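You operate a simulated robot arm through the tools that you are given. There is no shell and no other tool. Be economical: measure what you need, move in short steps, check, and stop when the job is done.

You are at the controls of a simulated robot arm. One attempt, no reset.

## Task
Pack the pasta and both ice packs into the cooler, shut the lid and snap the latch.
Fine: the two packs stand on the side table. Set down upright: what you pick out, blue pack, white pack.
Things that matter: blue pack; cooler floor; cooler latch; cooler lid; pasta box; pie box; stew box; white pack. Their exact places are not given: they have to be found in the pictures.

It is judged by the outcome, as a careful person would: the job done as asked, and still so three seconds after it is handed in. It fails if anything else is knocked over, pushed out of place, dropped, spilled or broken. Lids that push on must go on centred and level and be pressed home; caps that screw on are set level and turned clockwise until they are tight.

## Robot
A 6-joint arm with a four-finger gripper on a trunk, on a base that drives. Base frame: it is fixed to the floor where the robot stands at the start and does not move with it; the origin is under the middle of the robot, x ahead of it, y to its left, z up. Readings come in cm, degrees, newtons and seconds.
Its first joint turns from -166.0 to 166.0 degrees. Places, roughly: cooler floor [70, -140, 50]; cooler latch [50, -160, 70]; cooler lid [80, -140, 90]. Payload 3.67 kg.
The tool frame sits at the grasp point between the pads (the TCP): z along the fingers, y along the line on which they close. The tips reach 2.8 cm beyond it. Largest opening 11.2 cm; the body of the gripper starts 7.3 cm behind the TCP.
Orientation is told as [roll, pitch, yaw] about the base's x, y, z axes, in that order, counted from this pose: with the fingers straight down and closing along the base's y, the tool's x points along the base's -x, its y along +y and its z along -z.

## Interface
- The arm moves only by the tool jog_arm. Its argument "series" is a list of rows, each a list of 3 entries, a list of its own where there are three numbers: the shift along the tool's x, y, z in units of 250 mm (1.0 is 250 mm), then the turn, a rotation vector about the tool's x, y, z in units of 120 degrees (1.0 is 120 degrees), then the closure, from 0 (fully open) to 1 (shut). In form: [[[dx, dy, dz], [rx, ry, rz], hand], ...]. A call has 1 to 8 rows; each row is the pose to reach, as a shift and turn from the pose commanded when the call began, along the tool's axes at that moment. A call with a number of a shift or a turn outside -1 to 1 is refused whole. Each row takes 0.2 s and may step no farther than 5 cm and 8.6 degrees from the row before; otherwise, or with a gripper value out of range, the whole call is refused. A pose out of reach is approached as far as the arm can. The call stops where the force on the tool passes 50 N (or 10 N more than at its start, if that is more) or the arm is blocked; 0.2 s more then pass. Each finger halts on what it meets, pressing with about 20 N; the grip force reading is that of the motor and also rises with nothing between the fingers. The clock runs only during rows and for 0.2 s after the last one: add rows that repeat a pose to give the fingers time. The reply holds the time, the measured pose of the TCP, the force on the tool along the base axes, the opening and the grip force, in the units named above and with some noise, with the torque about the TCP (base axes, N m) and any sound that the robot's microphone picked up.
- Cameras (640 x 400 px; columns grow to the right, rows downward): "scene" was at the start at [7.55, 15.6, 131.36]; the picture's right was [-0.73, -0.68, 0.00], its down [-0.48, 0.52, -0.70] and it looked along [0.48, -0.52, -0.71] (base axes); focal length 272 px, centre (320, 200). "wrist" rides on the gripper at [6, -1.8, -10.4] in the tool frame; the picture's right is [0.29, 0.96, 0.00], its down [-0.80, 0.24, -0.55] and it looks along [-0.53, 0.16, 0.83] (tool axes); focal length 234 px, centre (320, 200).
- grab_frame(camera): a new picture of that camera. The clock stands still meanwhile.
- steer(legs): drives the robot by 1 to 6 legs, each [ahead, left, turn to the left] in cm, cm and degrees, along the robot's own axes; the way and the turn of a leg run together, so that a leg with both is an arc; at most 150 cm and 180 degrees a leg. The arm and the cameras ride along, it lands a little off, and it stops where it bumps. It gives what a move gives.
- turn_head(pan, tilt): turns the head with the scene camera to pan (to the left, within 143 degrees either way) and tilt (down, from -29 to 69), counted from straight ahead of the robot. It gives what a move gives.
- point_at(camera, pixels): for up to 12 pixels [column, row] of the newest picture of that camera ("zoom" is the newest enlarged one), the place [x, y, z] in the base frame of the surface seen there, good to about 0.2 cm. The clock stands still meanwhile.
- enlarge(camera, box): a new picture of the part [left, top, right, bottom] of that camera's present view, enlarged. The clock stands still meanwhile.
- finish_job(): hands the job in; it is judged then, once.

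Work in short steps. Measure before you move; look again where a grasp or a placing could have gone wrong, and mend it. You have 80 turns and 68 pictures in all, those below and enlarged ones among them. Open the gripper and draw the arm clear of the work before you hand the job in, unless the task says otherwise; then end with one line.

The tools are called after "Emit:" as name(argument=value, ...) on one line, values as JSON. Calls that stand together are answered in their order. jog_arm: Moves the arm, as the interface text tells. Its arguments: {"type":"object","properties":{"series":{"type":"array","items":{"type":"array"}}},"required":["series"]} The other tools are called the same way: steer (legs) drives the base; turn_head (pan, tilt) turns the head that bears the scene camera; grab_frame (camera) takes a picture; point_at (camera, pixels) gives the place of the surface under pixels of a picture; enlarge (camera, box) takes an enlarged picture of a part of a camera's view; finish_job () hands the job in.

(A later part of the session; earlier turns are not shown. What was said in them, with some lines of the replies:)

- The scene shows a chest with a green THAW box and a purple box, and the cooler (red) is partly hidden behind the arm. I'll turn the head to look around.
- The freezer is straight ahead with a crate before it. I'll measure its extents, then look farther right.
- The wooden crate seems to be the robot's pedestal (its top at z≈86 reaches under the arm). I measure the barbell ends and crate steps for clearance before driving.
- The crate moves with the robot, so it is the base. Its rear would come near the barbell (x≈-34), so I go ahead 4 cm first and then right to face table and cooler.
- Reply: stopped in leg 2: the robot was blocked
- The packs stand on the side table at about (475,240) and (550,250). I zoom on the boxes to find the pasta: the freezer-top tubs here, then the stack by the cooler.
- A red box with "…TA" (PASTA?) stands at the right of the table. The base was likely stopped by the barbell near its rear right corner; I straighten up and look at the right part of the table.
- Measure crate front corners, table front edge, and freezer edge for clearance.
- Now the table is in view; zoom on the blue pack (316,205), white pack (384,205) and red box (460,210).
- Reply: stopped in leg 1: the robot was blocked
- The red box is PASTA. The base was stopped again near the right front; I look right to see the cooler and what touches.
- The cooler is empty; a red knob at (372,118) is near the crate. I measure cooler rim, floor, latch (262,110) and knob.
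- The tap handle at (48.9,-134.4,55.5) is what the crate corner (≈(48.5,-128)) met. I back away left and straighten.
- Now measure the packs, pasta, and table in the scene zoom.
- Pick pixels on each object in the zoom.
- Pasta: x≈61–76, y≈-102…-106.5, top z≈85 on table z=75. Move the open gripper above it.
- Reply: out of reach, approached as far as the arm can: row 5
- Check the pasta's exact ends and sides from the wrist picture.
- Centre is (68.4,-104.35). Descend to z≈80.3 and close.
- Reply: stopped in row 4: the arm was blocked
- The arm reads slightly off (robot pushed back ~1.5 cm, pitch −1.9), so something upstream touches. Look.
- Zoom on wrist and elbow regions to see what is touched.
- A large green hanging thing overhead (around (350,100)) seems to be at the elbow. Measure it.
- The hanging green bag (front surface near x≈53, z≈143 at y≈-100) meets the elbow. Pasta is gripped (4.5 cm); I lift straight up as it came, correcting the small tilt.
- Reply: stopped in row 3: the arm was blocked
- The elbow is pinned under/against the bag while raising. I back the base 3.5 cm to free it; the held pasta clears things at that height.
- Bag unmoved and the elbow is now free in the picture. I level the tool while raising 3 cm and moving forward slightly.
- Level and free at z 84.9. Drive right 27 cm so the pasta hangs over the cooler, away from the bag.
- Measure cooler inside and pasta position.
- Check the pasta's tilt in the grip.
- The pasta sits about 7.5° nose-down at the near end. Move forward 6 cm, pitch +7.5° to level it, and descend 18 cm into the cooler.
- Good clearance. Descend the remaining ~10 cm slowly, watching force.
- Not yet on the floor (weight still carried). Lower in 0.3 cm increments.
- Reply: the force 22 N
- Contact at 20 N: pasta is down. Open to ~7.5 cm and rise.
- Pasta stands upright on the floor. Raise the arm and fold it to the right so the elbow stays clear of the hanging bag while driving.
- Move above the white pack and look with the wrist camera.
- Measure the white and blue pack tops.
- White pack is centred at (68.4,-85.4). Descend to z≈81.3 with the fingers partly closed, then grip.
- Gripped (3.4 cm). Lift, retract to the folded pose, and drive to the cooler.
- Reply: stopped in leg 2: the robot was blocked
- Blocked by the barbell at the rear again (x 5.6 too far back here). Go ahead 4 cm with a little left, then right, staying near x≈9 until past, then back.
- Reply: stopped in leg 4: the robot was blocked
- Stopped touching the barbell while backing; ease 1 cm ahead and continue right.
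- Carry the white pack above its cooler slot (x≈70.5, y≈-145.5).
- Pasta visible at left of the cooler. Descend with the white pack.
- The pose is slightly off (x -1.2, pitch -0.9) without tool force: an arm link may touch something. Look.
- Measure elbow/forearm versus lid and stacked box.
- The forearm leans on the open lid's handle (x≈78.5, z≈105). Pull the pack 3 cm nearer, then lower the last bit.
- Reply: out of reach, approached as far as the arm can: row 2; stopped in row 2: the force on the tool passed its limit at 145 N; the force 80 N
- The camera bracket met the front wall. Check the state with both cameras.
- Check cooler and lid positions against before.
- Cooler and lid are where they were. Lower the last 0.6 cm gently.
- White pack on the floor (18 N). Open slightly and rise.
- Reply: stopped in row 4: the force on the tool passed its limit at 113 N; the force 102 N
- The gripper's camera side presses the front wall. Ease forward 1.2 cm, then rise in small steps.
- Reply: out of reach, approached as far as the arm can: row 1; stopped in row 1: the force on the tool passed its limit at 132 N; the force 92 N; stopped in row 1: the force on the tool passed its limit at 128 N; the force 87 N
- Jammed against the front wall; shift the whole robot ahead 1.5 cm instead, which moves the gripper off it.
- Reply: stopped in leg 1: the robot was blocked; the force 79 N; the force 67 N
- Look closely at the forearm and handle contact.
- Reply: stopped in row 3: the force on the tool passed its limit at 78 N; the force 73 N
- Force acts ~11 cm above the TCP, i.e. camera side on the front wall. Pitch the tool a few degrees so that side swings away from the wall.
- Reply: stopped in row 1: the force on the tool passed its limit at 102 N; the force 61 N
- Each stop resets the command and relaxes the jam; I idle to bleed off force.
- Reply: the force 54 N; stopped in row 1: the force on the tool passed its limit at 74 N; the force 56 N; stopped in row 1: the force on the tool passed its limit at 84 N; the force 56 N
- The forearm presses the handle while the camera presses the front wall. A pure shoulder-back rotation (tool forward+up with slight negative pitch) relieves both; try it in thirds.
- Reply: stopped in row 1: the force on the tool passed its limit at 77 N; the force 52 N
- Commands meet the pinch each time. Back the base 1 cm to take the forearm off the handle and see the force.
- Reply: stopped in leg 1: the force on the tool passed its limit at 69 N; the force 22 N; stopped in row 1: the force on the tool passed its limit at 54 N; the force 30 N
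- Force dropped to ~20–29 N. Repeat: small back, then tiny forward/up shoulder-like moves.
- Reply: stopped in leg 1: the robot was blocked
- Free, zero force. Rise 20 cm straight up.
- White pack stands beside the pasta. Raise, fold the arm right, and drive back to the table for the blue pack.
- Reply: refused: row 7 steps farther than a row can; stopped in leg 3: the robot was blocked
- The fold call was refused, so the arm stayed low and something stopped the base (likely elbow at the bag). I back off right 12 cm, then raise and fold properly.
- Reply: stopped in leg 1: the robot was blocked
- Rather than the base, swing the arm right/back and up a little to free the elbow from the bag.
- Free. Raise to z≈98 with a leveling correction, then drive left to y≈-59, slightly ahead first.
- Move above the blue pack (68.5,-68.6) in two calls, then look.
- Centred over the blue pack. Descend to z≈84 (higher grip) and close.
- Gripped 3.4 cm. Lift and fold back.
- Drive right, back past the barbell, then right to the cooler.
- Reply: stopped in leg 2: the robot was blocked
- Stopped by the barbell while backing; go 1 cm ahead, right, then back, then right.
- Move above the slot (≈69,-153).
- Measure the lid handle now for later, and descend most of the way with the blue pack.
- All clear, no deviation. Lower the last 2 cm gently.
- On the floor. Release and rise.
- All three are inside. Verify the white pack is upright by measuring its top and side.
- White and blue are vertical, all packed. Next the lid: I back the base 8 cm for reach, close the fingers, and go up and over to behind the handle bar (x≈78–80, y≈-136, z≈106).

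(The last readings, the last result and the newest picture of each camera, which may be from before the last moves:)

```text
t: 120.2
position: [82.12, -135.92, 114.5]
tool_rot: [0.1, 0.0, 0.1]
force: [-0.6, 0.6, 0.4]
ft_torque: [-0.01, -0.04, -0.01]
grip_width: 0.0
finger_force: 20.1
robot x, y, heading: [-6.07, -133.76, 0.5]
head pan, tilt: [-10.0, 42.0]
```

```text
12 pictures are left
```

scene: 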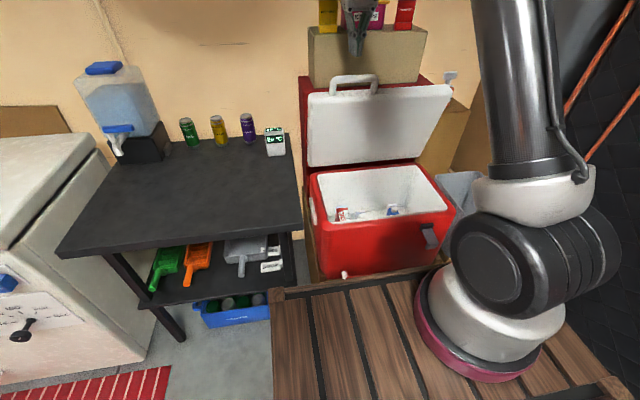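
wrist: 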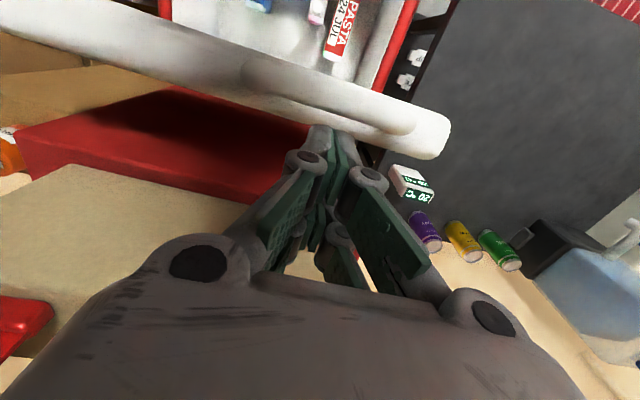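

Fingers are behind the lid. I go to x≈87.5, y≈-145, lower behind the lid's back, then push it forward along its arc.

Emit:
jog_arm(series=[[[-0.07, -0.12, 0], [0, 0, 0], 1], [[-0.14, -0.24, 0], [0, 0, 0], 1], [[-0.216, -0.36, 0], [0, 0, 0], 1], [[-0.216, -0.36, 0.18], [0, 0, 0], 1], [[-0.216, -0.36, 0.36], [0, 0, 0], 1], [[-0.216, -0.36, 0.54], [0, 0, 0], 1]])

Emit:
jog_arm(series=[[[0.1, 0, 0], [0, 0, 0], 1], [[0.2, 0, 0], [0, 0, 0], 1], [[0.3, 0, 0], [0, 0, 0], 1], [[0.4, 0, 0.015], [0, 0, 0], 1], [[0.5, 0, 0.05], [0, 0, 0], 1], [[0.6, 0, 0.1], [0, 0, 0], 1], [[0.7, 0, 0.165], [0, 0, 0], 1], [[0.78, 0, 0.228], [0, 0, 0], 1]])

Emit:
grab_frame(camera="scene")

```text
t: 121.6
position: [87.3, -144.6, 101.33]
tool_rot: [0.1, -0.1, 0.3]
force: [0.6, 0.8, 1.3]
ft_torque: [-0.03, -0.06, -0.01]
grip_width: 0.0
finger_force: 19.2
robot x, y, heading: [-5.95, -133.41, 0.9]
head pan, tilt: [-10.0, 42.0]
```

```text
t: 123.4
position: [67.85, -144.77, 95.3]
tool_rot: [0.1, 0.0, 0.3]
force: [-0.2, -0.6, 0.9]
ft_torque: [-0.01, 0.01, 0.01]
grip_width: 0.6
finger_force: 35.6
robot x, y, heading: [-6.06, -133.88, 0.8]
head pan, tilt: [-10.0, 42.0]
```

```text
11 pictures are left
```

scene: 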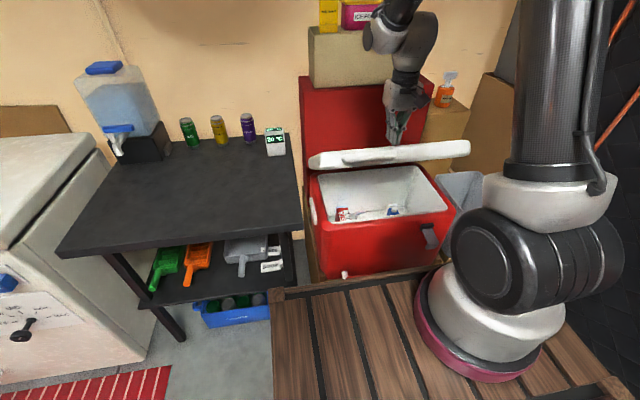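

The lid follows and is past half way. Continue the arc down to press it shut.

Emit:
jog_arm(series=[[[0.112, 0, 0.152], [0, 0, 0], 1], [[0.232, 0, 0.292], [0, 0, 0], 1], [[0.292, 0, 0.412], [0, 0, 0], 1], [[0.335, 0, 0.5], [0, 0, 0], 1], [[0.352, 0, 0.56], [0, 0, 0], 1], [[0.372, 0, 0.61], [0, 0, 0], 1], [[0.372, 0, 0.65], [0, 0, 0], 1], [[0.372, 0, 0.68], [0, 0, 0], 1]])

Emit:
turn_head(pan=-18, tilt=45)

Emit:
grab_frame(camera="scene")

Emit:
enlarge(camera="scene", box=[320, 130, 480, 290])

Emit:
point_at(camera="scene", pixels=[[395, 170], [395, 185], [395, 195], [395, 205], [395, 215], [395, 225], [440, 215], [440, 225], [440, 235], [440, 245], [440, 205], [440, 255]])

```text
t: 125.0
position: [58.64, -144.94, 79.71]
tool_rot: [0.0, -0.2, 0.4]
force: [-10.6, -1.6, 37.1]
ft_torque: [-0.05, 0.77, 0.0]
grip_width: 0.61
finger_force: 35.6
robot x, y, heading: [-6.01, -133.69, 0.8]
head pan, tilt: [-10.0, 42.0]
stopped in row 7: the force on the tool passed its limit at 76 N (the readings are from after the stop); the commanded pose is now the measured one
```

```text
t: 125.7
position: [58.56, -144.93, 79.59]
tool_rot: [0.0, -0.4, 0.3]
force: [-13.2, -2.4, 55.2]
ft_torque: [-0.06, 1.1, 0.07]
grip_width: 0.61
finger_force: 35.8
robot x, y, heading: [-6.51, -133.9, 0.8]
head pan, tilt: [-18.0, 45.0]
```

```text
10 pictures are left
```

scene: 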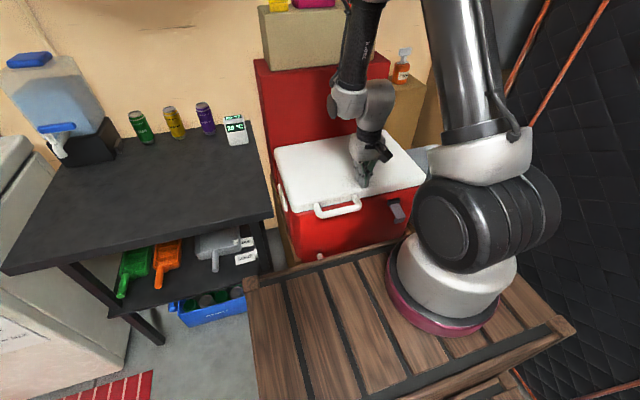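

```text
2.50 times, centred on (400, 210) of scene
```

zoom: 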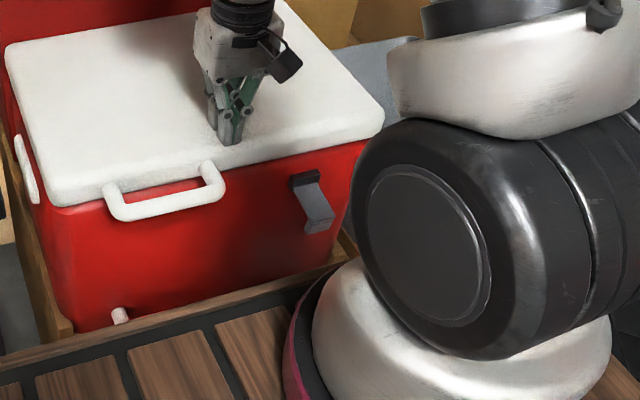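

```text
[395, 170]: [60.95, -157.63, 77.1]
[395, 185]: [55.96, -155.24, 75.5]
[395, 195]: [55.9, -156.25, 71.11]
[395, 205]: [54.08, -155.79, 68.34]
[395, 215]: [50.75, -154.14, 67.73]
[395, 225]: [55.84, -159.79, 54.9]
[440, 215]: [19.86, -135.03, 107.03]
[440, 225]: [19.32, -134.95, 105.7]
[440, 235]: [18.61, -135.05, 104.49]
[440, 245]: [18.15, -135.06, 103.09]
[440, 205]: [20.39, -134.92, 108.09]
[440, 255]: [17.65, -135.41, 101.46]
```

Lid is down flush (top z≈77). The latch is a grey flap at about (50.8,-154…-156,68) hinged at the dark block below the rim. I measure it, raise, and move above it with fingers opened.

Emit:
point_at(camera="zoom", pixels=[[292, 182], [318, 175], [298, 190], [318, 186], [305, 205], [325, 198], [310, 220], [330, 213], [310, 230], [332, 222], [320, 225], [315, 195]])

Emit:
jog_arm(series=[[[0, 0, -0.12], [0, 0, 0], 1], [[0, 0, -0.25], [0, 0, 0], 0.8], [[0.1, -0.14, -0.25], [0, 0, 0], 0.6], [[0.2, -0.28, -0.25], [0, 0, 0], 0.4], [[0.3, -0.42, -0.25], [0, 0, 0], 0.4], [[0.3, -0.42, -0.25], [0, 0, 0], 0.4]])

Emit:
enlarge(camera="wrist", box=[160, 0, 480, 200])

Emit:
point_at(camera="zoom", pixels=[[320, 60], [320, 100], [320, 140], [320, 180], [320, 220], [320, 260], [280, 140], [360, 140], [280, 180], [360, 180], [280, 220], [360, 220]])

```text
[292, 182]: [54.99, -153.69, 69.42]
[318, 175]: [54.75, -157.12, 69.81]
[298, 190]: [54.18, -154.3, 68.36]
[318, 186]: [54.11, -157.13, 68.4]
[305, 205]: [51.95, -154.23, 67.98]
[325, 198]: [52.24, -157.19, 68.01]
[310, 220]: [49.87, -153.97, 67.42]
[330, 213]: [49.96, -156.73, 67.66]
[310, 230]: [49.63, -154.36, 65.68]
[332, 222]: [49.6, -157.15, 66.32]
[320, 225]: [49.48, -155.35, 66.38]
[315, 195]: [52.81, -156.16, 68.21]
```

```text
t: 127.1
position: [50.79, -155.56, 85.46]
tool_rot: [0.0, -0.1, 0.3]
force: [0.8, 0.2, 0.2]
ft_torque: [-0.02, 0.02, 0.04]
grip_width: 6.72
finger_force: 0.1
robot x, y, heading: [-6.1, -133.6, 0.7]
head pan, tilt: [-18.0, 45.0]
```

```text
2.00 times, centred on (320, 100) of wrist
```

zoom: 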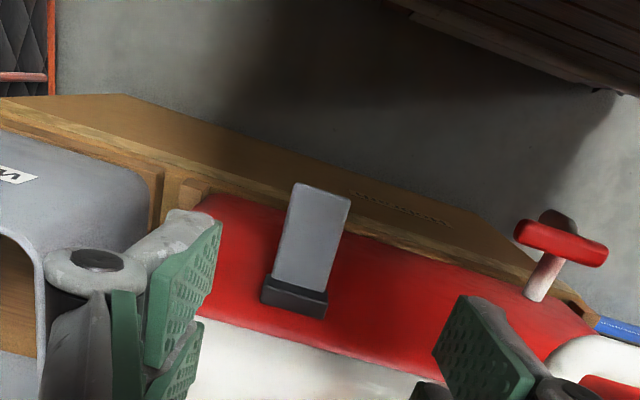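

```text
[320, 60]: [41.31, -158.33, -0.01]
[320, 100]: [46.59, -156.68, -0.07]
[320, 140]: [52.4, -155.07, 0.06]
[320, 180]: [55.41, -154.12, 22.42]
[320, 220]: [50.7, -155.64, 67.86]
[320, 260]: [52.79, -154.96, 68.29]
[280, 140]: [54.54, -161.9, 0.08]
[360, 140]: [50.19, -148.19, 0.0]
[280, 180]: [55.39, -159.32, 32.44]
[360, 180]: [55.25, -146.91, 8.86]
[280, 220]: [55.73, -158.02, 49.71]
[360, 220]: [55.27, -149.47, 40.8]
```

The flap spans y -154…-157.2, x 49.5–54, z≈67, hinged at x≈54.5. Pinch its sides, swing it up about the hinge toward the lid front, and look.

Emit:
jog_arm(series=[[[0, 0, 0.18], [0, 0, 0], 0.4], [[0, 0, 0.36], [0, 0, 0], 0.4], [[0, 0, 0.54], [0, 0, 0], 0.4], [[0, 0, 0.715], [0, 0, 0], 0.4], [[0, 0, 0.715], [0, 0, 0], 0.7], [[0, 0, 0.715], [0, 0, 0], 1], [[0, 0, 0.715], [0, 0, 0], 1]])

Emit:
jog_arm(series=[[[0, 0, -0.045], [0, 0, 0], 1], [[-0.004, 0, -0.092], [0, 0, 0], 1], [[-0.022, 0, -0.128], [0, 0, 0], 1], [[-0.044, 0, -0.156], [0, 0, 0], 1], [[-0.076, 0, -0.178], [0, 0, 0], 1], [[-0.104, 0, -0.194], [0, 0, 0], 1], [[-0.136, 0, -0.204], [0, 0, 0], 1], [[-0.136, 0, -0.204], [0, 0, 0], 1]])

Emit:
enlarge(camera="scene", box=[330, 150, 450, 250])

```text
t: 128.7
position: [51.05, -155.78, 67.56]
tool_rot: [0.1, -0.3, 0.2]
force: [-2.9, -18.9, -13.4]
ft_torque: [-0.57, 0.58, -0.02]
grip_width: 3.34
finger_force: 45.0
robot x, y, heading: [-6.04, -133.73, 0.8]
head pan, tilt: [-18.0, 45.0]
```

```text
t: 129.1
position: [50.72, -155.82, 68.33]
tool_rot: [0.0, -0.1, 0.3]
force: [-2.1, -5.4, 0.0]
ft_torque: [-0.29, -0.06, 0.09]
grip_width: 3.35
finger_force: 45.4
robot x, y, heading: [-6.07, -133.97, 0.9]
head pan, tilt: [-18.0, 45.0]
stopped in row 1: the force on the tool passed its limit at 63 N (the readings are from after the stop); the commanded pose is now the measured one
```

```text
4.00 times, centred on (390, 200) of scene
```

zoom: 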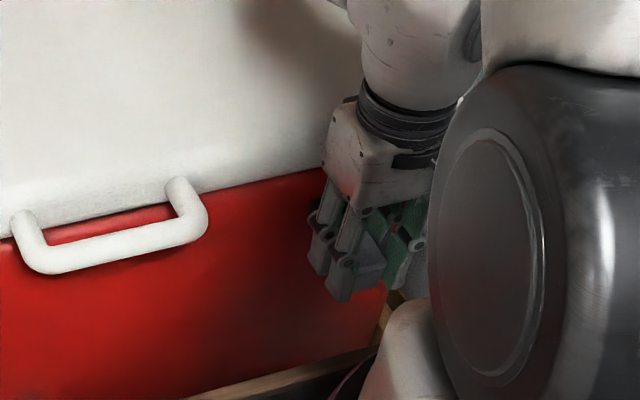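

The flap moved up 10° but quick motion tripped the limit. Continue the arc in slow small steps.

Emit:
jog_arm(series=[[[0, 0, -0.012], [0, 0, 0], 1], [[0, 0, -0.024], [0, 0, 0], 1], [[-0.002, 0, -0.036], [0, 0, 0], 1], [[-0.004, 0, -0.048], [0, 0, 0], 1], [[-0.007, 0, -0.06], [0, 0, 0], 1], [[-0.012, 0, -0.074], [0, 0, 0], 1], [[-0.018, 0, -0.088], [0, 0, 0], 1], [[-0.026, 0, -0.1], [0, 0, 0], 1]])

Emit:
jog_arm(series=[[[-0.012, 0, -0.014], [0, 0, 0], 1], [[-0.025, 0, -0.026], [0, 0, 0], 1], [[-0.04, 0, -0.036], [0, 0, 0], 1], [[-0.056, 0, -0.044], [0, 0, 0], 1], [[-0.072, 0, -0.05], [0, 0, 0], 1], [[-0.09, 0, -0.054], [0, 0, 0], 1], [[-0.108, 0, -0.056], [0, 0, 0], 1], [[-0.125, 0, -0.056], [0, 0, 0], 1]])

Emit:
enlarge(camera="scene", box=[330, 150, 450, 250])

```text
t: 130.9
position: [51.35, -155.77, 71.04]
tool_rot: [0.1, 0.2, 0.2]
force: [-32.6, -22.9, -19.7]
ft_torque: [-0.48, 1.34, -1.03]
grip_width: 3.4
finger_force: 45.0
robot x, y, heading: [-5.9, -134.09, 0.6]
head pan, tilt: [-18.0, 45.0]
```

```text
t: 131.7
position: [52.31, -155.74, 71.76]
tool_rot: [0.0, 0.3, 0.2]
force: [-2.2, -11.3, -1.1]
ft_torque: [-0.54, 0.07, -0.06]
grip_width: 3.4
finger_force: 44.8
robot x, y, heading: [-6.02, -133.69, 0.8]
head pan, tilt: [-18.0, 45.0]
stopped in row 3: the force on the tool passed its limit at 65 N (the readings are from after the stop); the commanded pose is now the measured one
```

```text
4.00 times, centred on (390, 200) of scene
5 turns are left
```

zoom: 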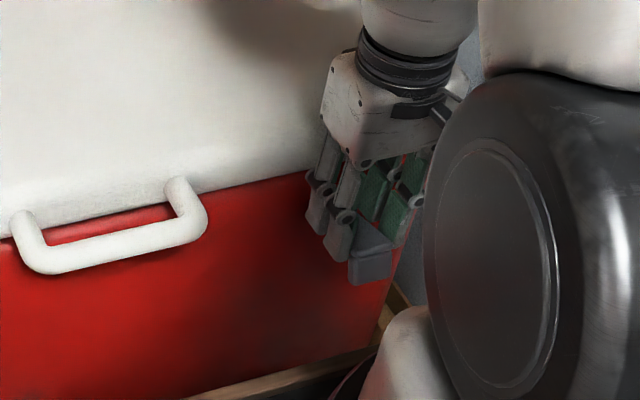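

The TCP follows the hinge arc (flap ≈50° up). Continue slowly to upright, release, back off, close the fingers and push the flap against the lid front.

Emit:
jog_arm(series=[[[-0.0055, 0, -0.0045], [0, 0, 0], 1], [[-0.0113, 0, -0.0087], [0, 0, 0], 1], [[-0.0172, 0, -0.0127], [0, 0, 0], 1], [[-0.0233, 0, -0.0164], [0, 0, 0], 1], [[-0.0295, 0, -0.0199], [0, 0, 0], 1], [[-0.0359, 0, -0.0232], [0, 0, 0], 1], [[-0.0424, 0, -0.0261], [0, 0, 0], 1], [[-0.049, 0, -0.0288], [0, 0, 0], 1]])

Emit:
jog_arm(series=[[[-0.0067, 0, -0.0024], [0, 0, 0], 1], [[-0.0136, 0, -0.0045], [0, 0, 0], 1], [[-0.0204, 0, -0.0064], [0, 0, 0], 1], [[-0.0274, 0, -0.0079], [0, 0, 0], 1], [[-0.0344, 0, -0.0091], [0, 0, 0], 1], [[-0.0415, 0, -0.01], [0, 0, 0], 1], [[-0.0486, 0, -0.0107], [0, 0, 0], 1], [[-0.0546, 0, -0.011], [0, 0, 0], 1]])

Emit:
jog_arm(series=[[[0, 0, 0], [0, 0, 0], 0.6], [[0, 0, 0], [0, 0, 0], 0.5], [[0, 0, 0], [0, 0, 0], 0.5], [[0.1, 0, 0], [0, 0, 0], 0.5], [[0.2, 0, -0.03], [0, 0, 0], 0.7], [[0.2, 0, -0.03], [0, 0, 0], 1], [[0.2, 0, -0.03], [0, 0, 0], 1]])

Emit:
grab_frame(camera="wrist")

Emit:
jog_arm(series=[[[-0.03, 0, 0], [0, 0, 0], 1], [[-0.06, 0, 0], [0, 0, 0], 1], [[-0.09, 0, 0], [0, 0, 0], 1], [[-0.12, 0, 0], [0, 0, 0], 1], [[-0.15, 0, 0], [0, 0, 0], 1], [[-0.18, 0, 0], [0, 0, 0], 1], [[-0.21, 0, 0], [0, 0, 0], 1]])

Emit:
enlarge(camera="scene", box=[330, 150, 450, 250])

```text
t: 132.3
position: [52.16, -155.66, 71.73]
tool_rot: [0.2, 0.5, 0.0]
force: [1.6, -8.7, -16.1]
ft_torque: [-0.46, 0.31, 0.18]
grip_width: 3.39
finger_force: 44.8
robot x, y, heading: [-6.04, -134.14, 0.7]
head pan, tilt: [-18.0, 45.0]
stopped in row 3: the force on the tool passed its limit at 53 N (the readings are from after the stop); the commanded pose is now the measured one
```

```text
t: 133.1
position: [52.22, -155.77, 71.75]
tool_rot: [0.4, 1.1, -0.1]
force: [-0.4, -7.0, -7.5]
ft_torque: [-0.5, 0.02, 0.36]
grip_width: 3.37
finger_force: 44.9
robot x, y, heading: [-6.08, -134.05, 0.6]
head pan, tilt: [-18.0, 45.0]
stopped in row 3: the force on the tool passed its limit at 52 N (the readings are from after the stop); the commanded pose is now the measured one
```

```text
t: 134.7
position: [47.47, -155.78, 72.78]
tool_rot: [0.2, 0.9, 0.0]
force: [24.4, -7.1, -1.3]
ft_torque: [-0.33, -0.75, -0.39]
grip_width: 3.38
finger_force: 45.5
robot x, y, heading: [-6.43, -134.18, 0.9]
head pan, tilt: [-18.0, 45.0]
```

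```text
5 pictures are left
```

wrist: 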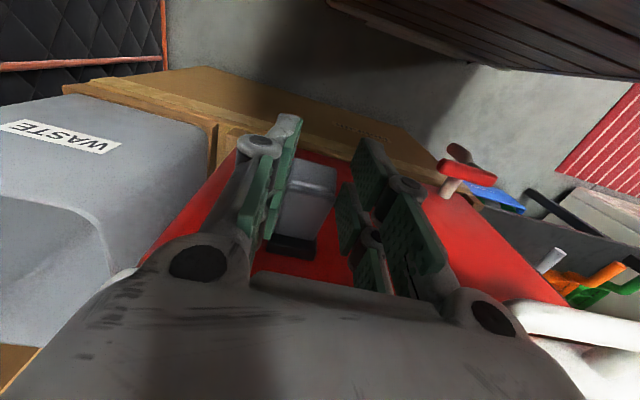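

```text
t: 135.2
position: [47.55, -155.77, 72.72]
tool_rot: [0.6, 1.7, -0.5]
force: [-6.4, -8.9, 12.7]
ft_torque: [-0.32, -0.67, 0.02]
grip_width: 3.33
finger_force: 44.1
robot x, y, heading: [-5.91, -133.99, 0.5]
head pan, tilt: [-18.0, 45.0]
stopped in row 2: the force on the tool passed its limit at 58 N (the readings are from after the stop); the commanded pose is now the measured one
```

```text
4.00 times, centred on (390, 200) of scene
4 turns are left
```

zoom: 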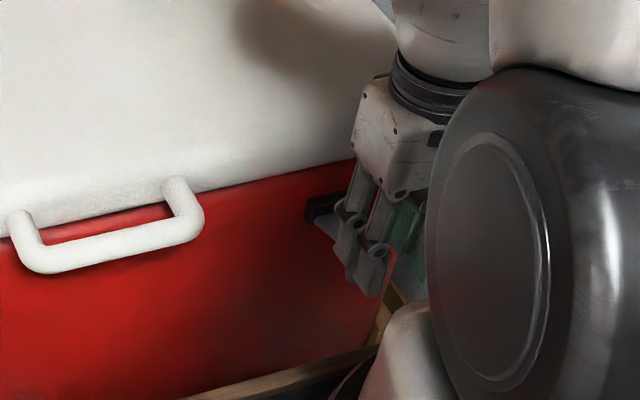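

The fingers still held the flap end, now tilted up ~30°. I open, lift, step back, close, then push its underside slowly toward the lid with the closed fingers, back off and look.

Emit:
jog_arm(series=[[[0, 0, 0], [0, 0, 0], 0.6], [[0, 0, 0], [0, 0, 0], 0.45], [[0, 0, -0.12], [0, 0, 0], 0.45], [[0, 0, -0.24], [0, -0.014, 0], 0.45], [[0.14, 0, -0.24], [0, -0.014, 0], 0.8], [[0.14, 0, -0.24], [0, -0.014, 0], 1], [[0.14, 0, -0.24], [0, -0.014, 0], 1]])

Emit:
jog_arm(series=[[[0, 0, 0.124], [0, 0, 0], 1], [[0, 0, 0.25], [0, 0, 0], 1], [[-0.05, 0, 0.25], [0, 0, 0], 1], [[-0.1, 0, 0.25], [0, 0, 0], 1], [[-0.13, 0, 0.25], [0, 0, 0], 1]])

Emit:
jog_arm(series=[[[-0.012, 0, 0], [0, 0, 0], 1], [[-0.024, 0, 0], [0, 0, 0], 1], [[-0.036, 0, 0], [0, 0, 0], 1], [[-0.048, 0, 0], [0, 0, 0], 1], [[-0.06, 0, 0], [0, 0, 0], 1], [[-0.072, 0, 0], [0, 0, 0], 1], [[-0.084, 0, 0], [0, 0, 0], 1], [[-0.096, 0, 0], [0, 0, 0], 1]])

Emit:
jog_arm(series=[[[-0.012, 0, 0], [0, 0, 0], 1], [[-0.024, 0, 0], [0, 0, 0], 1], [[-0.036, 0, 0], [0, 0, 0], 1], [[-0.048, 0, 0], [0, 0, 0], 1], [[-0.06, 0, 0], [0, 0, 0], 1], [[-0.072, 0, 0], [0, 0, 0], 1], [[-0.084, 0, 0], [0, 0, 0], 1], [[-0.096, 0, 0], [0, 0, 0], 1]])

Emit:
jog_arm(series=[[[-0.012, 0, 0], [0, 0, 0], 1], [[-0.024, 0, 0], [0, 0, 0], 1], [[-0.036, 0, 0], [0, 0, 0], 1], [[-0.048, 0, 0], [0, 0, 0], 1], [[-0.06, 0, 0], [0, 0, 0], 1], [[-0.072, 0, 0], [0, 0, 0], 1], [[-0.084, 0, 0], [0, 0, 0], 1], [[-0.096, 0, 0], [0, 0, 0], 1]])

Emit:
jog_arm(series=[[[0.1, 0, 0], [0, 0, 0], 1], [[0.2, 0, 0], [0, 0, 0], 1], [[0.2, 0, -0.15], [0, 0, 0], 1], [[0.2, 0, -0.3], [0, 0, 0], 1], [[0.2, 0, -0.45], [0, 0, 0], 1], [[0.2, 0, -0.6], [0, 0, 0], 1]])

Emit:
enlarge(camera="scene", box=[330, 150, 450, 250])

Emit:
grab_frame(camera="wrist")

Emit:
point_at(camera="zoom", pixels=[[320, 190], [330, 200], [340, 210], [350, 220], [360, 230], [330, 180], [340, 190], [350, 200], [335, 165], [345, 175], [325, 210], [345, 240]])

```text
t: 136.8
position: [44.36, -156.0, 77.79]
tool_rot: [1.1, -0.2, -0.3]
force: [0.1, -0.3, -0.4]
ft_torque: [0.0, 0.02, -0.05]
grip_width: 0.0
finger_force: 19.7
out of reach, approached as far as the arm can: row 5, 6, 7
robot x, y, heading: [-6.34, -133.92, 0.6]
head pan, tilt: [-18.0, 45.0]
```

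```text
t: 137.9
position: [46.39, -155.72, 71.64]
tool_rot: [0.9, 0.8, -0.6]
force: [-6.5, 0.4, -0.8]
ft_torque: [-0.01, 0.16, 0.01]
grip_width: 0.58
finger_force: 35.9
out of reach, approached as far as the arm can: row 2
robot x, y, heading: [-6.42, -134.15, 0.4]
head pan, tilt: [-18.0, 45.0]
stopped in row 5: the force on the tool passed its limit at 60 N (the readings are from after the stop); the commanded pose is now the measured one
```

```text
t: 138.6
position: [46.47, -155.77, 71.54]
tool_rot: [1.3, 1.3, -0.7]
force: [-8.1, -1.1, 0.1]
ft_torque: [-0.07, 0.19, 0.0]
grip_width: 0.61
finger_force: 36.1
robot x, y, heading: [-6.67, -134.06, 0.6]
head pan, tilt: [-18.0, 45.0]
stopped in row 3: the force on the tool passed its limit at 54 N (the readings are from after the stop); the commanded pose is now the measured one
```

```text
t: 139.2
position: [46.46, -155.68, 71.53]
tool_rot: [1.4, 1.9, -0.9]
force: [-7.7, -1.7, -1.1]
ft_torque: [-0.06, 0.18, -0.02]
grip_width: 0.6
finger_force: 35.5
robot x, y, heading: [-6.58, -134.16, 0.4]
head pan, tilt: [-18.0, 45.0]
stopped in row 3: the force on the tool passed its limit at 56 N (the readings are from after the stop); the commanded pose is now the measured one
```

```text
t: 139.9
position: [46.39, -155.7, 71.57]
tool_rot: [1.7, 2.4, -1.1]
force: [-6.6, -1.4, -0.4]
ft_torque: [-0.06, 0.17, -0.01]
grip_width: 0.62
finger_force: 35.8
robot x, y, heading: [-6.16, -133.93, 0.3]
head pan, tilt: [-18.0, 45.0]
stopped in row 3: the force on the tool passed its limit at 56 N (the readings are from after the stop); the commanded pose is now the measured one
```

```text
t: 141.3
position: [44.66, -157.54, 87.63]
tool_rot: [1.7, 2.4, -1.1]
force: [0.1, 0.2, -0.9]
ft_torque: [0.01, 0.06, -0.01]
grip_width: 0.0
finger_force: 36.0
out of reach, approached as far as the arm can: row 2, 4, 5, 6
robot x, y, heading: [-6.5, -133.81, 0.4]
head pan, tilt: [-18.0, 45.0]
```

```text
4.00 times, centred on (390, 200) of scene
```

zoom: 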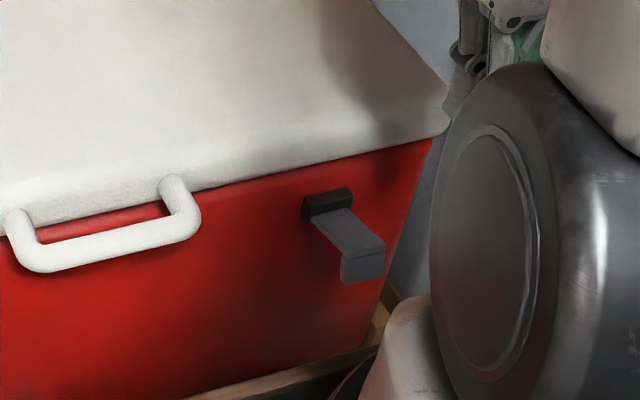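

```text
2 pictures are left
```

wrist: 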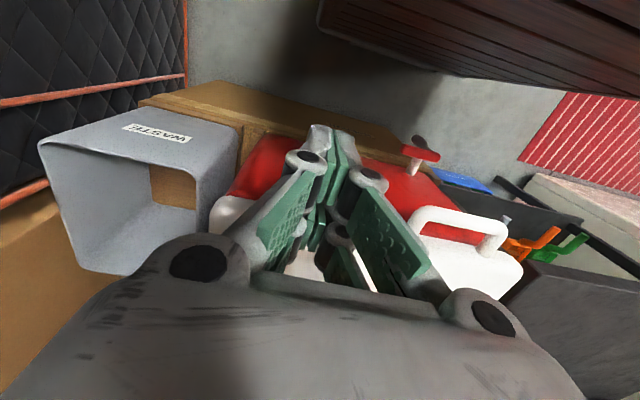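

```text
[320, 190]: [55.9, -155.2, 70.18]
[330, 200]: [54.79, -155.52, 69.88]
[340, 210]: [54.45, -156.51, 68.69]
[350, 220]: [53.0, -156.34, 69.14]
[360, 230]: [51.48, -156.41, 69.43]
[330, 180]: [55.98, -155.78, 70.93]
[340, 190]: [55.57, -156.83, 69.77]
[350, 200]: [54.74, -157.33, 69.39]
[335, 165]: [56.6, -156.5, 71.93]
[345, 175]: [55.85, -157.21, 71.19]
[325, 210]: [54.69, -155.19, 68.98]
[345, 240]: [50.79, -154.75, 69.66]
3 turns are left
```

The flap is L-shaped, now ~15° up; pushing at that angle only compressed it. I measure its tip from the last zoom, back the base 8 cm for near reach, level the tool and position open fingers above the flap end.

Emit:
point_at(camera="zoom", pixels=[[342, 256], [383, 242], [345, 265], [380, 255], [345, 280], [380, 272], [365, 245], [363, 262], [363, 275], [312, 215], [348, 205], [330, 188]])

Emit:
steer(legs=[[-8, 0, 0]])

Emit:
jog_arm(series=[[[-0.14, 0.02, 0.03], [0.007, -0.01, -0.004], 0.5], [[-0.28, 0.04, 0.06], [0.0142, -0.02, -0.009], 0], [[-0.42, 0.06, 0.09], [0.0142, -0.02, -0.009], 0], [[-0.54, 0.076, 0.12], [0.0142, -0.02, -0.009], 0], [[-0.54, 0.076, 0.12], [0.0142, -0.02, -0.009], 0]])

```text
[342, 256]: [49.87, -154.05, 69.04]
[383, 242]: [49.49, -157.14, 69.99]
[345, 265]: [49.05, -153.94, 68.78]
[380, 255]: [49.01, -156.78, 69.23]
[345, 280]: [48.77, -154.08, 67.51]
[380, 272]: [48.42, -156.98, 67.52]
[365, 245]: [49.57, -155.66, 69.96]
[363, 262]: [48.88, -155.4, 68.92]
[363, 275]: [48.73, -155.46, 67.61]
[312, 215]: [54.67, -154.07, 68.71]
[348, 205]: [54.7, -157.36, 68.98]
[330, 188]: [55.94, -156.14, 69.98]
```

```text
t: 142.3
position: [36.88, -157.54, 87.69]
tool_rot: [1.9, 2.3, -1.1]
force: [-0.1, -0.1, -0.5]
ft_torque: [-0.04, 0.01, 0.02]
grip_width: 0.01
finger_force: 36.0
robot x, y, heading: [-14.16, -134.28, 0.4]
head pan, tilt: [-18.0, 45.0]
```

```text
t: 143.5
position: [50.23, -155.95, 83.95]
tool_rot: [0.0, 0.0, 0.0]
force: [-0.4, 0.6, 0.6]
ft_torque: [0.0, 0.0, 0.02]
grip_width: 11.22
finger_force: 0.1
robot x, y, heading: [-14.25, -134.23, 0.4]
head pan, tilt: [-18.0, 45.0]
2 turns are left
```

Tool is level at (50.2,-155.95,84). Now the full latch sequence: pinch the flap end, swing it up along its arc slowly, open wide and lift straight off, come down in front with closed fingers, push it home, retreat, and look.

Emit:
jog_arm(series=[[[0, 0.014, 0.19], [0, 0, 0], 0.3], [[0, 0.014, 0.38], [0, 0, 0], 0.4], [[0, 0.014, 0.574], [0, 0, 0], 0.4], [[0, 0.014, 0.574], [0, 0, 0], 0.6], [[0, 0.014, 0.574], [0, 0, 0], 0.8], [[0, 0.014, 0.574], [0, 0, 0], 1], [[0, 0.014, 0.574], [0, 0, 0], 1]])

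Emit:
jog_arm(series=[[[-0.0017, 0, -0.0087], [0, 0, 0], 1], [[-0.0039, 0, -0.018], [0, 0, 0], 1], [[-0.0063, 0, -0.0268], [0, 0, 0], 1], [[-0.0092, 0, -0.0356], [0, 0, 0], 1], [[-0.0125, 0, -0.0442], [0, 0, 0], 1], [[-0.0163, 0, -0.0529], [0, 0, 0], 1], [[-0.0203, 0, -0.0612], [0, 0, 0], 1], [[-0.0247, 0, -0.0692], [0, 0, 0], 1]])

Emit:
jog_arm(series=[[[-0.0055, 0, -0.009], [0, 0, 0], 1], [[-0.0115, 0, -0.0178], [0, 0, 0], 1], [[-0.018, 0, -0.0262], [0, 0, 0], 1], [[-0.0249, 0, -0.0342], [0, 0, 0], 1], [[-0.0322, 0, -0.0419], [0, 0, 0], 1], [[-0.0398, 0, -0.0492], [0, 0, 0], 1], [[-0.0479, 0, -0.0561], [0, 0, 0], 1], [[-0.0535, 0, -0.0604], [0, 0, 0], 1]])

Emit:
jog_arm(series=[[[0, 0, 0], [0, 0, 0], 0.5], [[0, 0, 0], [0, 0, 0], 0.2], [[0, 0, 0], [0, 0, 0], 0.1], [[0, 0, -0.19], [0, 0, 0], 0.1], [[0, 0, -0.38], [0, 0, 0], 0.5], [[0.15, 0, -0.38], [0, 0, 0], 1], [[0.3, 0, -0.38], [0, 0, 0], 1], [[0.3, 0, -0.38], [0, 0, 0], 1]])

Emit:
enlarge(camera="scene", box=[320, 110, 480, 230])

Emit:
jog_arm(series=[[[0, 0, 0.18], [0, 0, 0], 1], [[0, 0, 0.36], [0, 0, 0], 1], [[-0.03, 0, 0.36], [0, 0, 0], 1], [[-0.06, 0, 0.36], [0, 0, 0], 1], [[-0.08, 0, 0.36], [0, 0, 0], 1]])

Emit:
jog_arm(series=[[[-0.012, 0, 0], [0, 0, 0], 1], [[-0.024, 0, 0], [0, 0, 0], 1], [[-0.036, 0, 0], [0, 0, 0], 1], [[-0.048, 0, 0], [0, 0, 0], 1], [[-0.06, 0, 0], [0, 0, 0], 1], [[-0.072, 0, 0], [0, 0, 0], 1], [[-0.084, 0, 0], [0, 0, 0], 1], [[-0.096, 0, 0], [0, 0, 0], 1]])

Emit:
jog_arm(series=[[[-0.012, 0, 0], [0, 0, 0], 1], [[-0.024, 0, 0], [0, 0, 0], 1], [[-0.036, 0, 0], [0, 0, 0], 1], [[-0.048, 0, 0], [0, 0, 0], 1], [[-0.06, 0, 0], [0, 0, 0], 1], [[-0.072, 0, 0], [0, 0, 0], 1], [[-0.084, 0, 0], [0, 0, 0], 1], [[-0.096, 0, 0], [0, 0, 0], 1]])

Emit:
jog_arm(series=[[[-0.012, 0, 0], [0, 0, 0], 1], [[-0.024, 0, 0], [0, 0, 0], 1], [[-0.036, 0, 0], [0, 0, 0], 1], [[-0.048, 0, 0], [0, 0, 0], 1], [[-0.06, 0, 0], [0, 0, 0], 1], [[-0.072, 0, 0], [0, 0, 0], 1], [[-0.084, 0, 0], [0, 0, 0], 1], [[-0.096, 0, 0], [0, 0, 0], 1]])

Emit:
jog_arm(series=[[[0.1, 0, 0], [0, 0, 0], 1], [[0.2, 0, 0], [0, 0, 0], 1], [[0.2, 0, -0.18], [0, 0, 0], 1], [[0.2, 0, -0.36], [0, 0, 0], 1]])

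Emit:
enlarge(camera="scene", box=[320, 110, 480, 230])

```text
t: 145.3
position: [50.19, -155.83, 69.73]
tool_rot: [0.2, -0.1, -0.1]
force: [0.3, -11.8, -8.0]
ft_torque: [-0.35, 0.35, 0.26]
grip_width: 3.35
finger_force: 45.1
robot x, y, heading: [-14.35, -134.53, 0.4]
head pan, tilt: [-18.0, 45.0]
stopped in row 7: the force on the tool passed its limit at 52 N (the readings are from after the stop); the commanded pose is now the measured one
```

```text
t: 146.7
position: [50.48, -155.67, 71.0]
tool_rot: [0.1, 0.1, -0.1]
force: [-1.4, -8.3, 0.3]
ft_torque: [-0.24, 0.03, 0.57]
grip_width: 3.36
finger_force: 44.8
robot x, y, heading: [-13.93, -134.23, 0.4]
head pan, tilt: [-18.0, 45.0]
stopped in row 7: the force on the tool passed its limit at 53 N (the readings are from after the stop); the commanded pose is now the measured one
```

```text
t: 148.5
position: [51.56, -155.67, 72.4]
tool_rot: [0.1, 0.3, -0.3]
force: [-37.3, -32.9, -7.9]
ft_torque: [-0.76, 1.45, 0.58]
grip_width: 3.36
finger_force: 45.2
robot x, y, heading: [-13.89, -133.9, 0.1]
head pan, tilt: [-18.0, 45.0]
```

```text
t: 150.3
position: [44.22, -155.65, 82.23]
tool_rot: [0.0, 0.1, -0.1]
force: [-0.8, -0.6, -0.2]
ft_torque: [0.0, 0.03, -0.02]
grip_width: 0.0
finger_force: 20.5
robot x, y, heading: [-14.21, -134.12, 0.3]
head pan, tilt: [-18.0, 45.0]
```

```text
3.33 times, centred on (400, 170) of scene
```

zoom: 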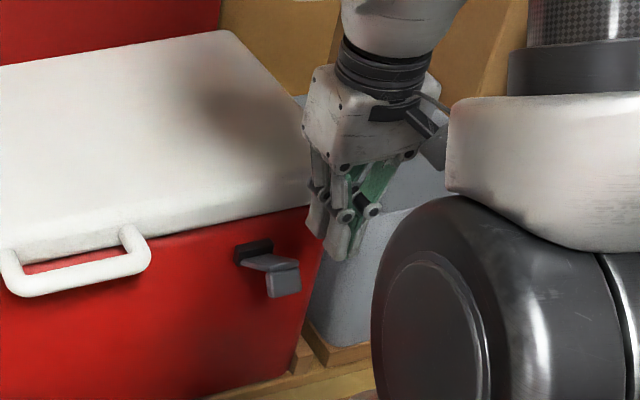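

```text
t: 151.5
position: [46.17, -155.57, 72.87]
tool_rot: [0.1, 0.2, -0.1]
force: [-0.1, -0.8, 0.1]
ft_torque: [0.01, 0.0, -0.01]
grip_width: 0.01
finger_force: 19.8
robot x, y, heading: [-14.19, -134.04, 0.5]
head pan, tilt: [-18.0, 45.0]
```

```text
t: 152.4
position: [46.39, -155.5, 72.99]
tool_rot: [0.4, 1.0, -0.3]
force: [-7.2, -0.4, 1.3]
ft_torque: [-0.01, 0.16, 0.0]
grip_width: 0.62
finger_force: 35.6
robot x, y, heading: [-14.41, -134.07, 0.5]
head pan, tilt: [-18.0, 45.0]
stopped in row 4: the force on the tool passed its limit at 54 N (the readings are from after the stop); the commanded pose is now the measured one
```

```text
t: 153.2
position: [46.42, -155.61, 73.0]
tool_rot: [0.5, 2.1, -0.5]
force: [-6.1, 0.5, 1.4]
ft_torque: [-0.01, 0.1, 0.01]
grip_width: 0.59
finger_force: 35.6
robot x, y, heading: [-14.36, -134.06, 0.2]
head pan, tilt: [-18.0, 45.0]
stopped in row 3: the force on the tool passed its limit at 54 N (the readings are from after the stop); the commanded pose is now the measured one
```

```text
t: 153.9
position: [46.28, -155.6, 72.87]
tool_rot: [0.6, 2.6, -0.8]
force: [-7.6, -0.6, 1.8]
ft_torque: [-0.03, 0.17, 0.01]
grip_width: 0.6
finger_force: 35.2
robot x, y, heading: [-14.41, -134.35, 0.4]
head pan, tilt: [-18.0, 45.0]
stopped in row 3: the force on the tool passed its limit at 54 N (the readings are from after the stop); the commanded pose is now the measured one
```

```text
t: 154.9
position: [41.88, -155.72, 81.83]
tool_rot: [0.7, 2.7, -0.7]
force: [0.6, -0.8, -1.0]
ft_torque: [-0.01, 0.06, 0.01]
grip_width: 0.0
finger_force: 36.2
robot x, y, heading: [-14.48, -134.55, 0.5]
head pan, tilt: [-18.0, 45.0]
```

```text
3.33 times, centred on (400, 170) of scene
1 turns are left
```

zoom: 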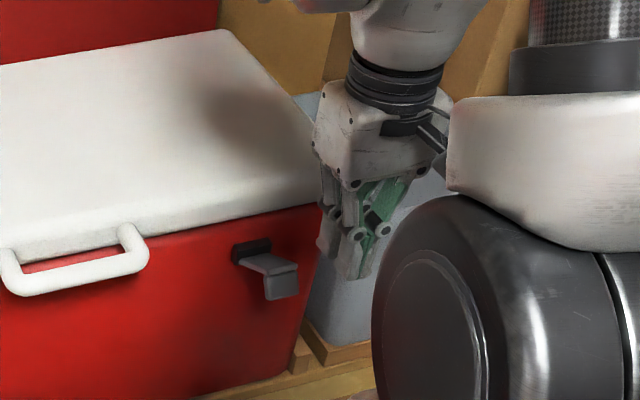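

The last frame shows the lid shut but the flap only ~20° up: on the earlier arcs the fingers ran into the hinge block. In this last turn I pinch farther out at the flap's end, swing on a wider arc, push it home, retreat with the gripper open, and hand in. I will not see whether the latch snapped.

Emit:
jog_arm(series=[[[-0.12, 0.002, 0.03], [0.003, -0.011, -0.003], 0.5], [[-0.239, 0.004, 0.061], [0.006, -0.0225, -0.006], 0.3], [[-0.239, 0.004, 0.061], [0.006, -0.0225, -0.006], 0.3]])

Emit:
jog_arm(series=[[[0, 0, 0.15], [0, 0, 0], 0.35], [[0, 0, 0.3], [0, 0, 0], 0.35], [[0, 0, 0.392], [0, 0, 0], 0.35], [[0, 0, 0.392], [0, 0, 0], 0.6], [[0, 0, 0.392], [0, 0, 0], 0.8], [[0, 0, 0.392], [0, 0, 0], 1], [[0, 0, 0.392], [0, 0, 0], 1]])

Emit:
jog_arm(series=[[[-0.0025, 0, -0.013], [0, 0, 0], 1], [[-0.0056, 0, -0.0259], [0, 0, 0], 1], [[-0.0092, 0, -0.0386], [0, 0, 0], 1], [[-0.0134, 0, -0.0512], [0, 0, 0], 1], [[-0.0182, 0, -0.0636], [0, 0, 0], 1], [[-0.0236, 0, -0.0757], [0, 0, 0], 1], [[-0.0295, 0, -0.0875], [0, 0, 0], 1], [[-0.0359, 0, -0.0991], [0, 0, 0], 1]])

Emit:
jog_arm(series=[[[-0.007, 0, -0.0113], [0, 0, 0], 1], [[-0.0144, 0, -0.0222], [0, 0, 0], 1], [[-0.0223, 0, -0.0328], [0, 0, 0], 1], [[-0.0308, 0, -0.0431], [0, 0, 0], 1], [[-0.0396, 0, -0.0529], [0, 0, 0], 1], [[-0.0489, 0, -0.0624], [0, 0, 0], 1], [[-0.0586, 0, -0.0714], [0, 0, 0], 1], [[-0.0688, 0, -0.0799], [0, 0, 0], 1]])

Emit:
jog_arm(series=[[[-0.0105, 0, -0.0081], [0, 0, 0], 1], [[-0.0214, 0, -0.0157], [0, 0, 0], 1], [[-0.0325, 0, -0.0228], [0, 0, 0], 1], [[-0.044, 0, -0.0294], [0, 0, 0], 1], [[-0.0558, 0, -0.0354], [0, 0, 0], 1], [[-0.0678, 0, -0.041], [0, 0, 0], 1], [[-0.0802, 0, -0.0459], [0, 0, 0], 1], [[-0.0931, 0, -0.0505], [0, 0, 0], 1]])

Emit:
jog_arm(series=[[[-0.01, 0, -0.002], [0, 0, 0], 1], [[-0.02, 0, -0.003], [0, 0, 0], 1], [[-0.03, 0, -0.004], [0, 0, 0], 1], [[-0.04, 0, -0.004], [0, 0, 0], 1]])

Emit:
jog_arm(series=[[[0, 0, 0], [0, 0, 0], 0.5], [[0, 0, 0], [0, 0, 0], 0.2], [[0, 0, 0], [0, 0, 0], 0.1], [[0, 0, -0.19], [0, 0, 0], 0.1], [[0, 0, -0.38], [0, 0, 0], 0.5], [[0.15, 0, -0.38], [0, 0, 0], 1], [[0.3, 0, -0.38], [0, 0, 0], 1], [[0.3, 0, -0.38], [0, 0, 0], 1]])

Emit:
jog_arm(series=[[[0, 0, 0.14], [0, 0, 0], 1], [[0, 0, 0.28], [0, 0, 0], 1], [[0, 0, 0.42], [0, 0, 0], 1], [[-0.03, 0, 0.42], [0, 0, 0], 1], [[-0.06, 0, 0.42], [0, 0, 0], 1]])

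Emit:
jog_arm(series=[[[-0.014, 0, 0], [0, 0, 0], 1], [[-0.028, 0, 0], [0, 0, 0], 1], [[-0.042, 0, 0], [0, 0, 0], 1], [[-0.056, 0, 0], [0, 0, 0], 1], [[-0.07, 0, 0], [0, 0, 0], 1], [[-0.084, 0, 0], [0, 0, 0], 1], [[-0.098, 0, 0], [0, 0, 0], 1], [[-0.112, 0, 0], [0, 0, 0], 1]])

Emit:
jog_arm(series=[[[-0.014, 0, 0], [0, 0, 0], 1], [[-0.028, 0, 0], [0, 0, 0], 1], [[-0.042, 0, 0], [0, 0, 0], 1], [[-0.056, 0, 0], [0, 0, 0], 1], [[-0.07, 0, 0], [0, 0, 0], 1], [[-0.084, 0, 0], [0, 0, 0], 1], [[-0.098, 0, 0], [0, 0, 0], 1], [[-0.112, 0, 0], [0, 0, 0], 1]])

Emit:
jog_arm(series=[[[-0.014, 0, 0], [0, 0, 0], 1], [[-0.028, 0, 0], [0, 0, 0], 1], [[-0.042, 0, 0], [0, 0, 0], 1], [[-0.056, 0, 0], [0, 0, 0], 1], [[-0.07, 0, 0], [0, 0, 0], 1], [[-0.084, 0, 0], [0, 0, 0], 1]])

Emit:
jog_arm(series=[[[0.1, 0, 0], [0, 0, 0], 1], [[0.2, 0, 0], [0, 0, 0], 1], [[0.2, 0, -0.18], [0, 0, 0], 0.6], [[0.2, 0, -0.36], [0, 0, 0], 0.3], [[0.2, 0, -0.54], [0, 0, 0], 0], [[0.2, 0, -0.72], [0, 0, 0], 0], [[0.2, 0, -0.72], [0, 0, 0], 0]])

Emit:
finish_job()

```text
t: 155.7
position: [47.69, -155.49, 80.42]
tool_rot: [-0.1, -0.1, 0.0]
force: [0.4, 0.1, 0.2]
ft_torque: [0.02, 0.01, 0.01]
grip_width: 7.85
finger_force: 0.1
robot x, y, heading: [-14.55, -134.06, 0.4]
head pan, tilt: [-18.0, 45.0]
```

```text
t: 157.3
position: [47.75, -155.49, 70.49]
tool_rot: [0.0, -0.1, 0.0]
force: [0.3, -41.8, -1.1]
ft_torque: [-0.76, 0.06, -0.34]
grip_width: 3.93
finger_force: 19.9
robot x, y, heading: [-14.77, -134.41, 0.4]
head pan, tilt: [-18.0, 45.0]
```

```text
t: 159.1
position: [48.81, -155.67, 72.96]
tool_rot: [-0.2, -0.2, 0.0]
force: [-12.3, -40.3, -3.0]
ft_torque: [-0.81, 0.53, -0.4]
grip_width: 3.57
finger_force: 20.0
robot x, y, heading: [-14.27, -133.77, 0.4]
head pan, tilt: [-18.0, 45.0]
```

```text
t: 160.9
position: [50.36, -155.71, 75.03]
tool_rot: [-0.1, 0.1, 0.0]
force: [-10.7, -39.8, -3.6]
ft_torque: [-0.92, 0.81, -0.44]
grip_width: 3.49
finger_force: 19.7
robot x, y, heading: [-15.03, -134.11, 0.4]
head pan, tilt: [-18.0, 45.0]
```

```text
t: 162.7
position: [52.75, -155.5, 76.27]
tool_rot: [-0.1, -0.1, 0.0]
force: [-11.0, -40.1, 3.9]
ft_torque: [-1.06, 0.74, -0.15]
grip_width: 3.86
finger_force: 20.3
robot x, y, heading: [-14.49, -134.13, -0.1]
head pan, tilt: [-18.0, 45.0]
```

```text
t: 163.7
position: [53.42, -155.59, 76.23]
tool_rot: [-0.1, 0.3, -0.1]
force: [-6.3, -20.4, 9.4]
ft_torque: [-0.65, -0.33, 0.2]
grip_width: 3.38
finger_force: 44.7
robot x, y, heading: [-14.5, -134.32, 0.3]
head pan, tilt: [-18.0, 45.0]
stopped in row 4: the force on the tool passed its limit at 67 N (the readings are from after the stop); the commanded pose is now the measured one
```

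```text
t: 165.4
position: [46.18, -155.61, 85.64]
tool_rot: [0.0, 0.2, 0.0]
force: [0.7, -0.3, 0.5]
ft_torque: [-0.02, 0.04, 0.01]
grip_width: 0.0
finger_force: 19.9
robot x, y, heading: [-14.71, -134.07, 0.4]
head pan, tilt: [-18.0, 45.0]
```

```text
t: 166.7
position: [47.5, -155.49, 75.2]
tool_rot: [-0.1, 0.3, 0.0]
force: [0.2, -0.1, 0.0]
ft_torque: [0.03, 0.02, -0.01]
grip_width: 0.01
finger_force: 20.3
robot x, y, heading: [-13.92, -134.11, -0.1]
head pan, tilt: [-18.0, 45.0]
```

```text
t: 168.1
position: [48.75, -155.5, 74.94]
tool_rot: [0.1, 1.3, -0.1]
force: [-9.6, 0.6, -0.9]
ft_torque: [0.0, 0.01, 0.01]
grip_width: 0.6
finger_force: 35.7
robot x, y, heading: [-14.39, -134.4, 0.1]
head pan, tilt: [-18.0, 45.0]
stopped in row 7: the force on the tool passed its limit at 54 N (the readings are from after the stop); the commanded pose is now the measured one
```

```text
t: 168.7
position: [48.84, -155.49, 74.81]
tool_rot: [0.1, 1.9, -0.5]
force: [-12.5, 0.1, -2.1]
ft_torque: [0.08, 0.05, 0.04]
grip_width: 0.6
finger_force: 35.4
robot x, y, heading: [-14.62, -134.0, 0.5]
head pan, tilt: [-18.0, 45.0]
stopped in row 2: the force on the tool passed its limit at 55 N (the readings are from after the stop); the commanded pose is now the measured one
```

```text
t: 169.3
position: [48.82, -155.47, 74.75]
tool_rot: [0.4, 2.7, -0.5]
force: [-12.9, 0.9, -2.7]
ft_torque: [0.07, -0.01, 0.05]
grip_width: 0.6
finger_force: 35.3
robot x, y, heading: [-14.59, -134.05, 0.3]
head pan, tilt: [-18.0, 45.0]
stopped in row 3: the force on the tool passed its limit at 55 N (the readings are from after the stop); the commanded pose is now the measured one
```

```text
t: 170.9
position: [44.79, -155.22, 93.26]
tool_rot: [0.4, 2.4, -0.5]
force: [0.5, 0.0, -0.4]
ft_torque: [0.0, 0.03, 0.01]
grip_width: 11.2
finger_force: 0.1
robot x, y, heading: [-14.75, -134.15, 0.1]
head pan, tilt: [-18.0, 45.0]
```

```text
The job is handed in.
```

I handed the job in with the pasta and both ice packs upright in the cooler and the lid shut, but I can't confirm the latch snapped: I swung it up and pushed it against the lid to about 55 N, heard no click, and took no picture afterwards.
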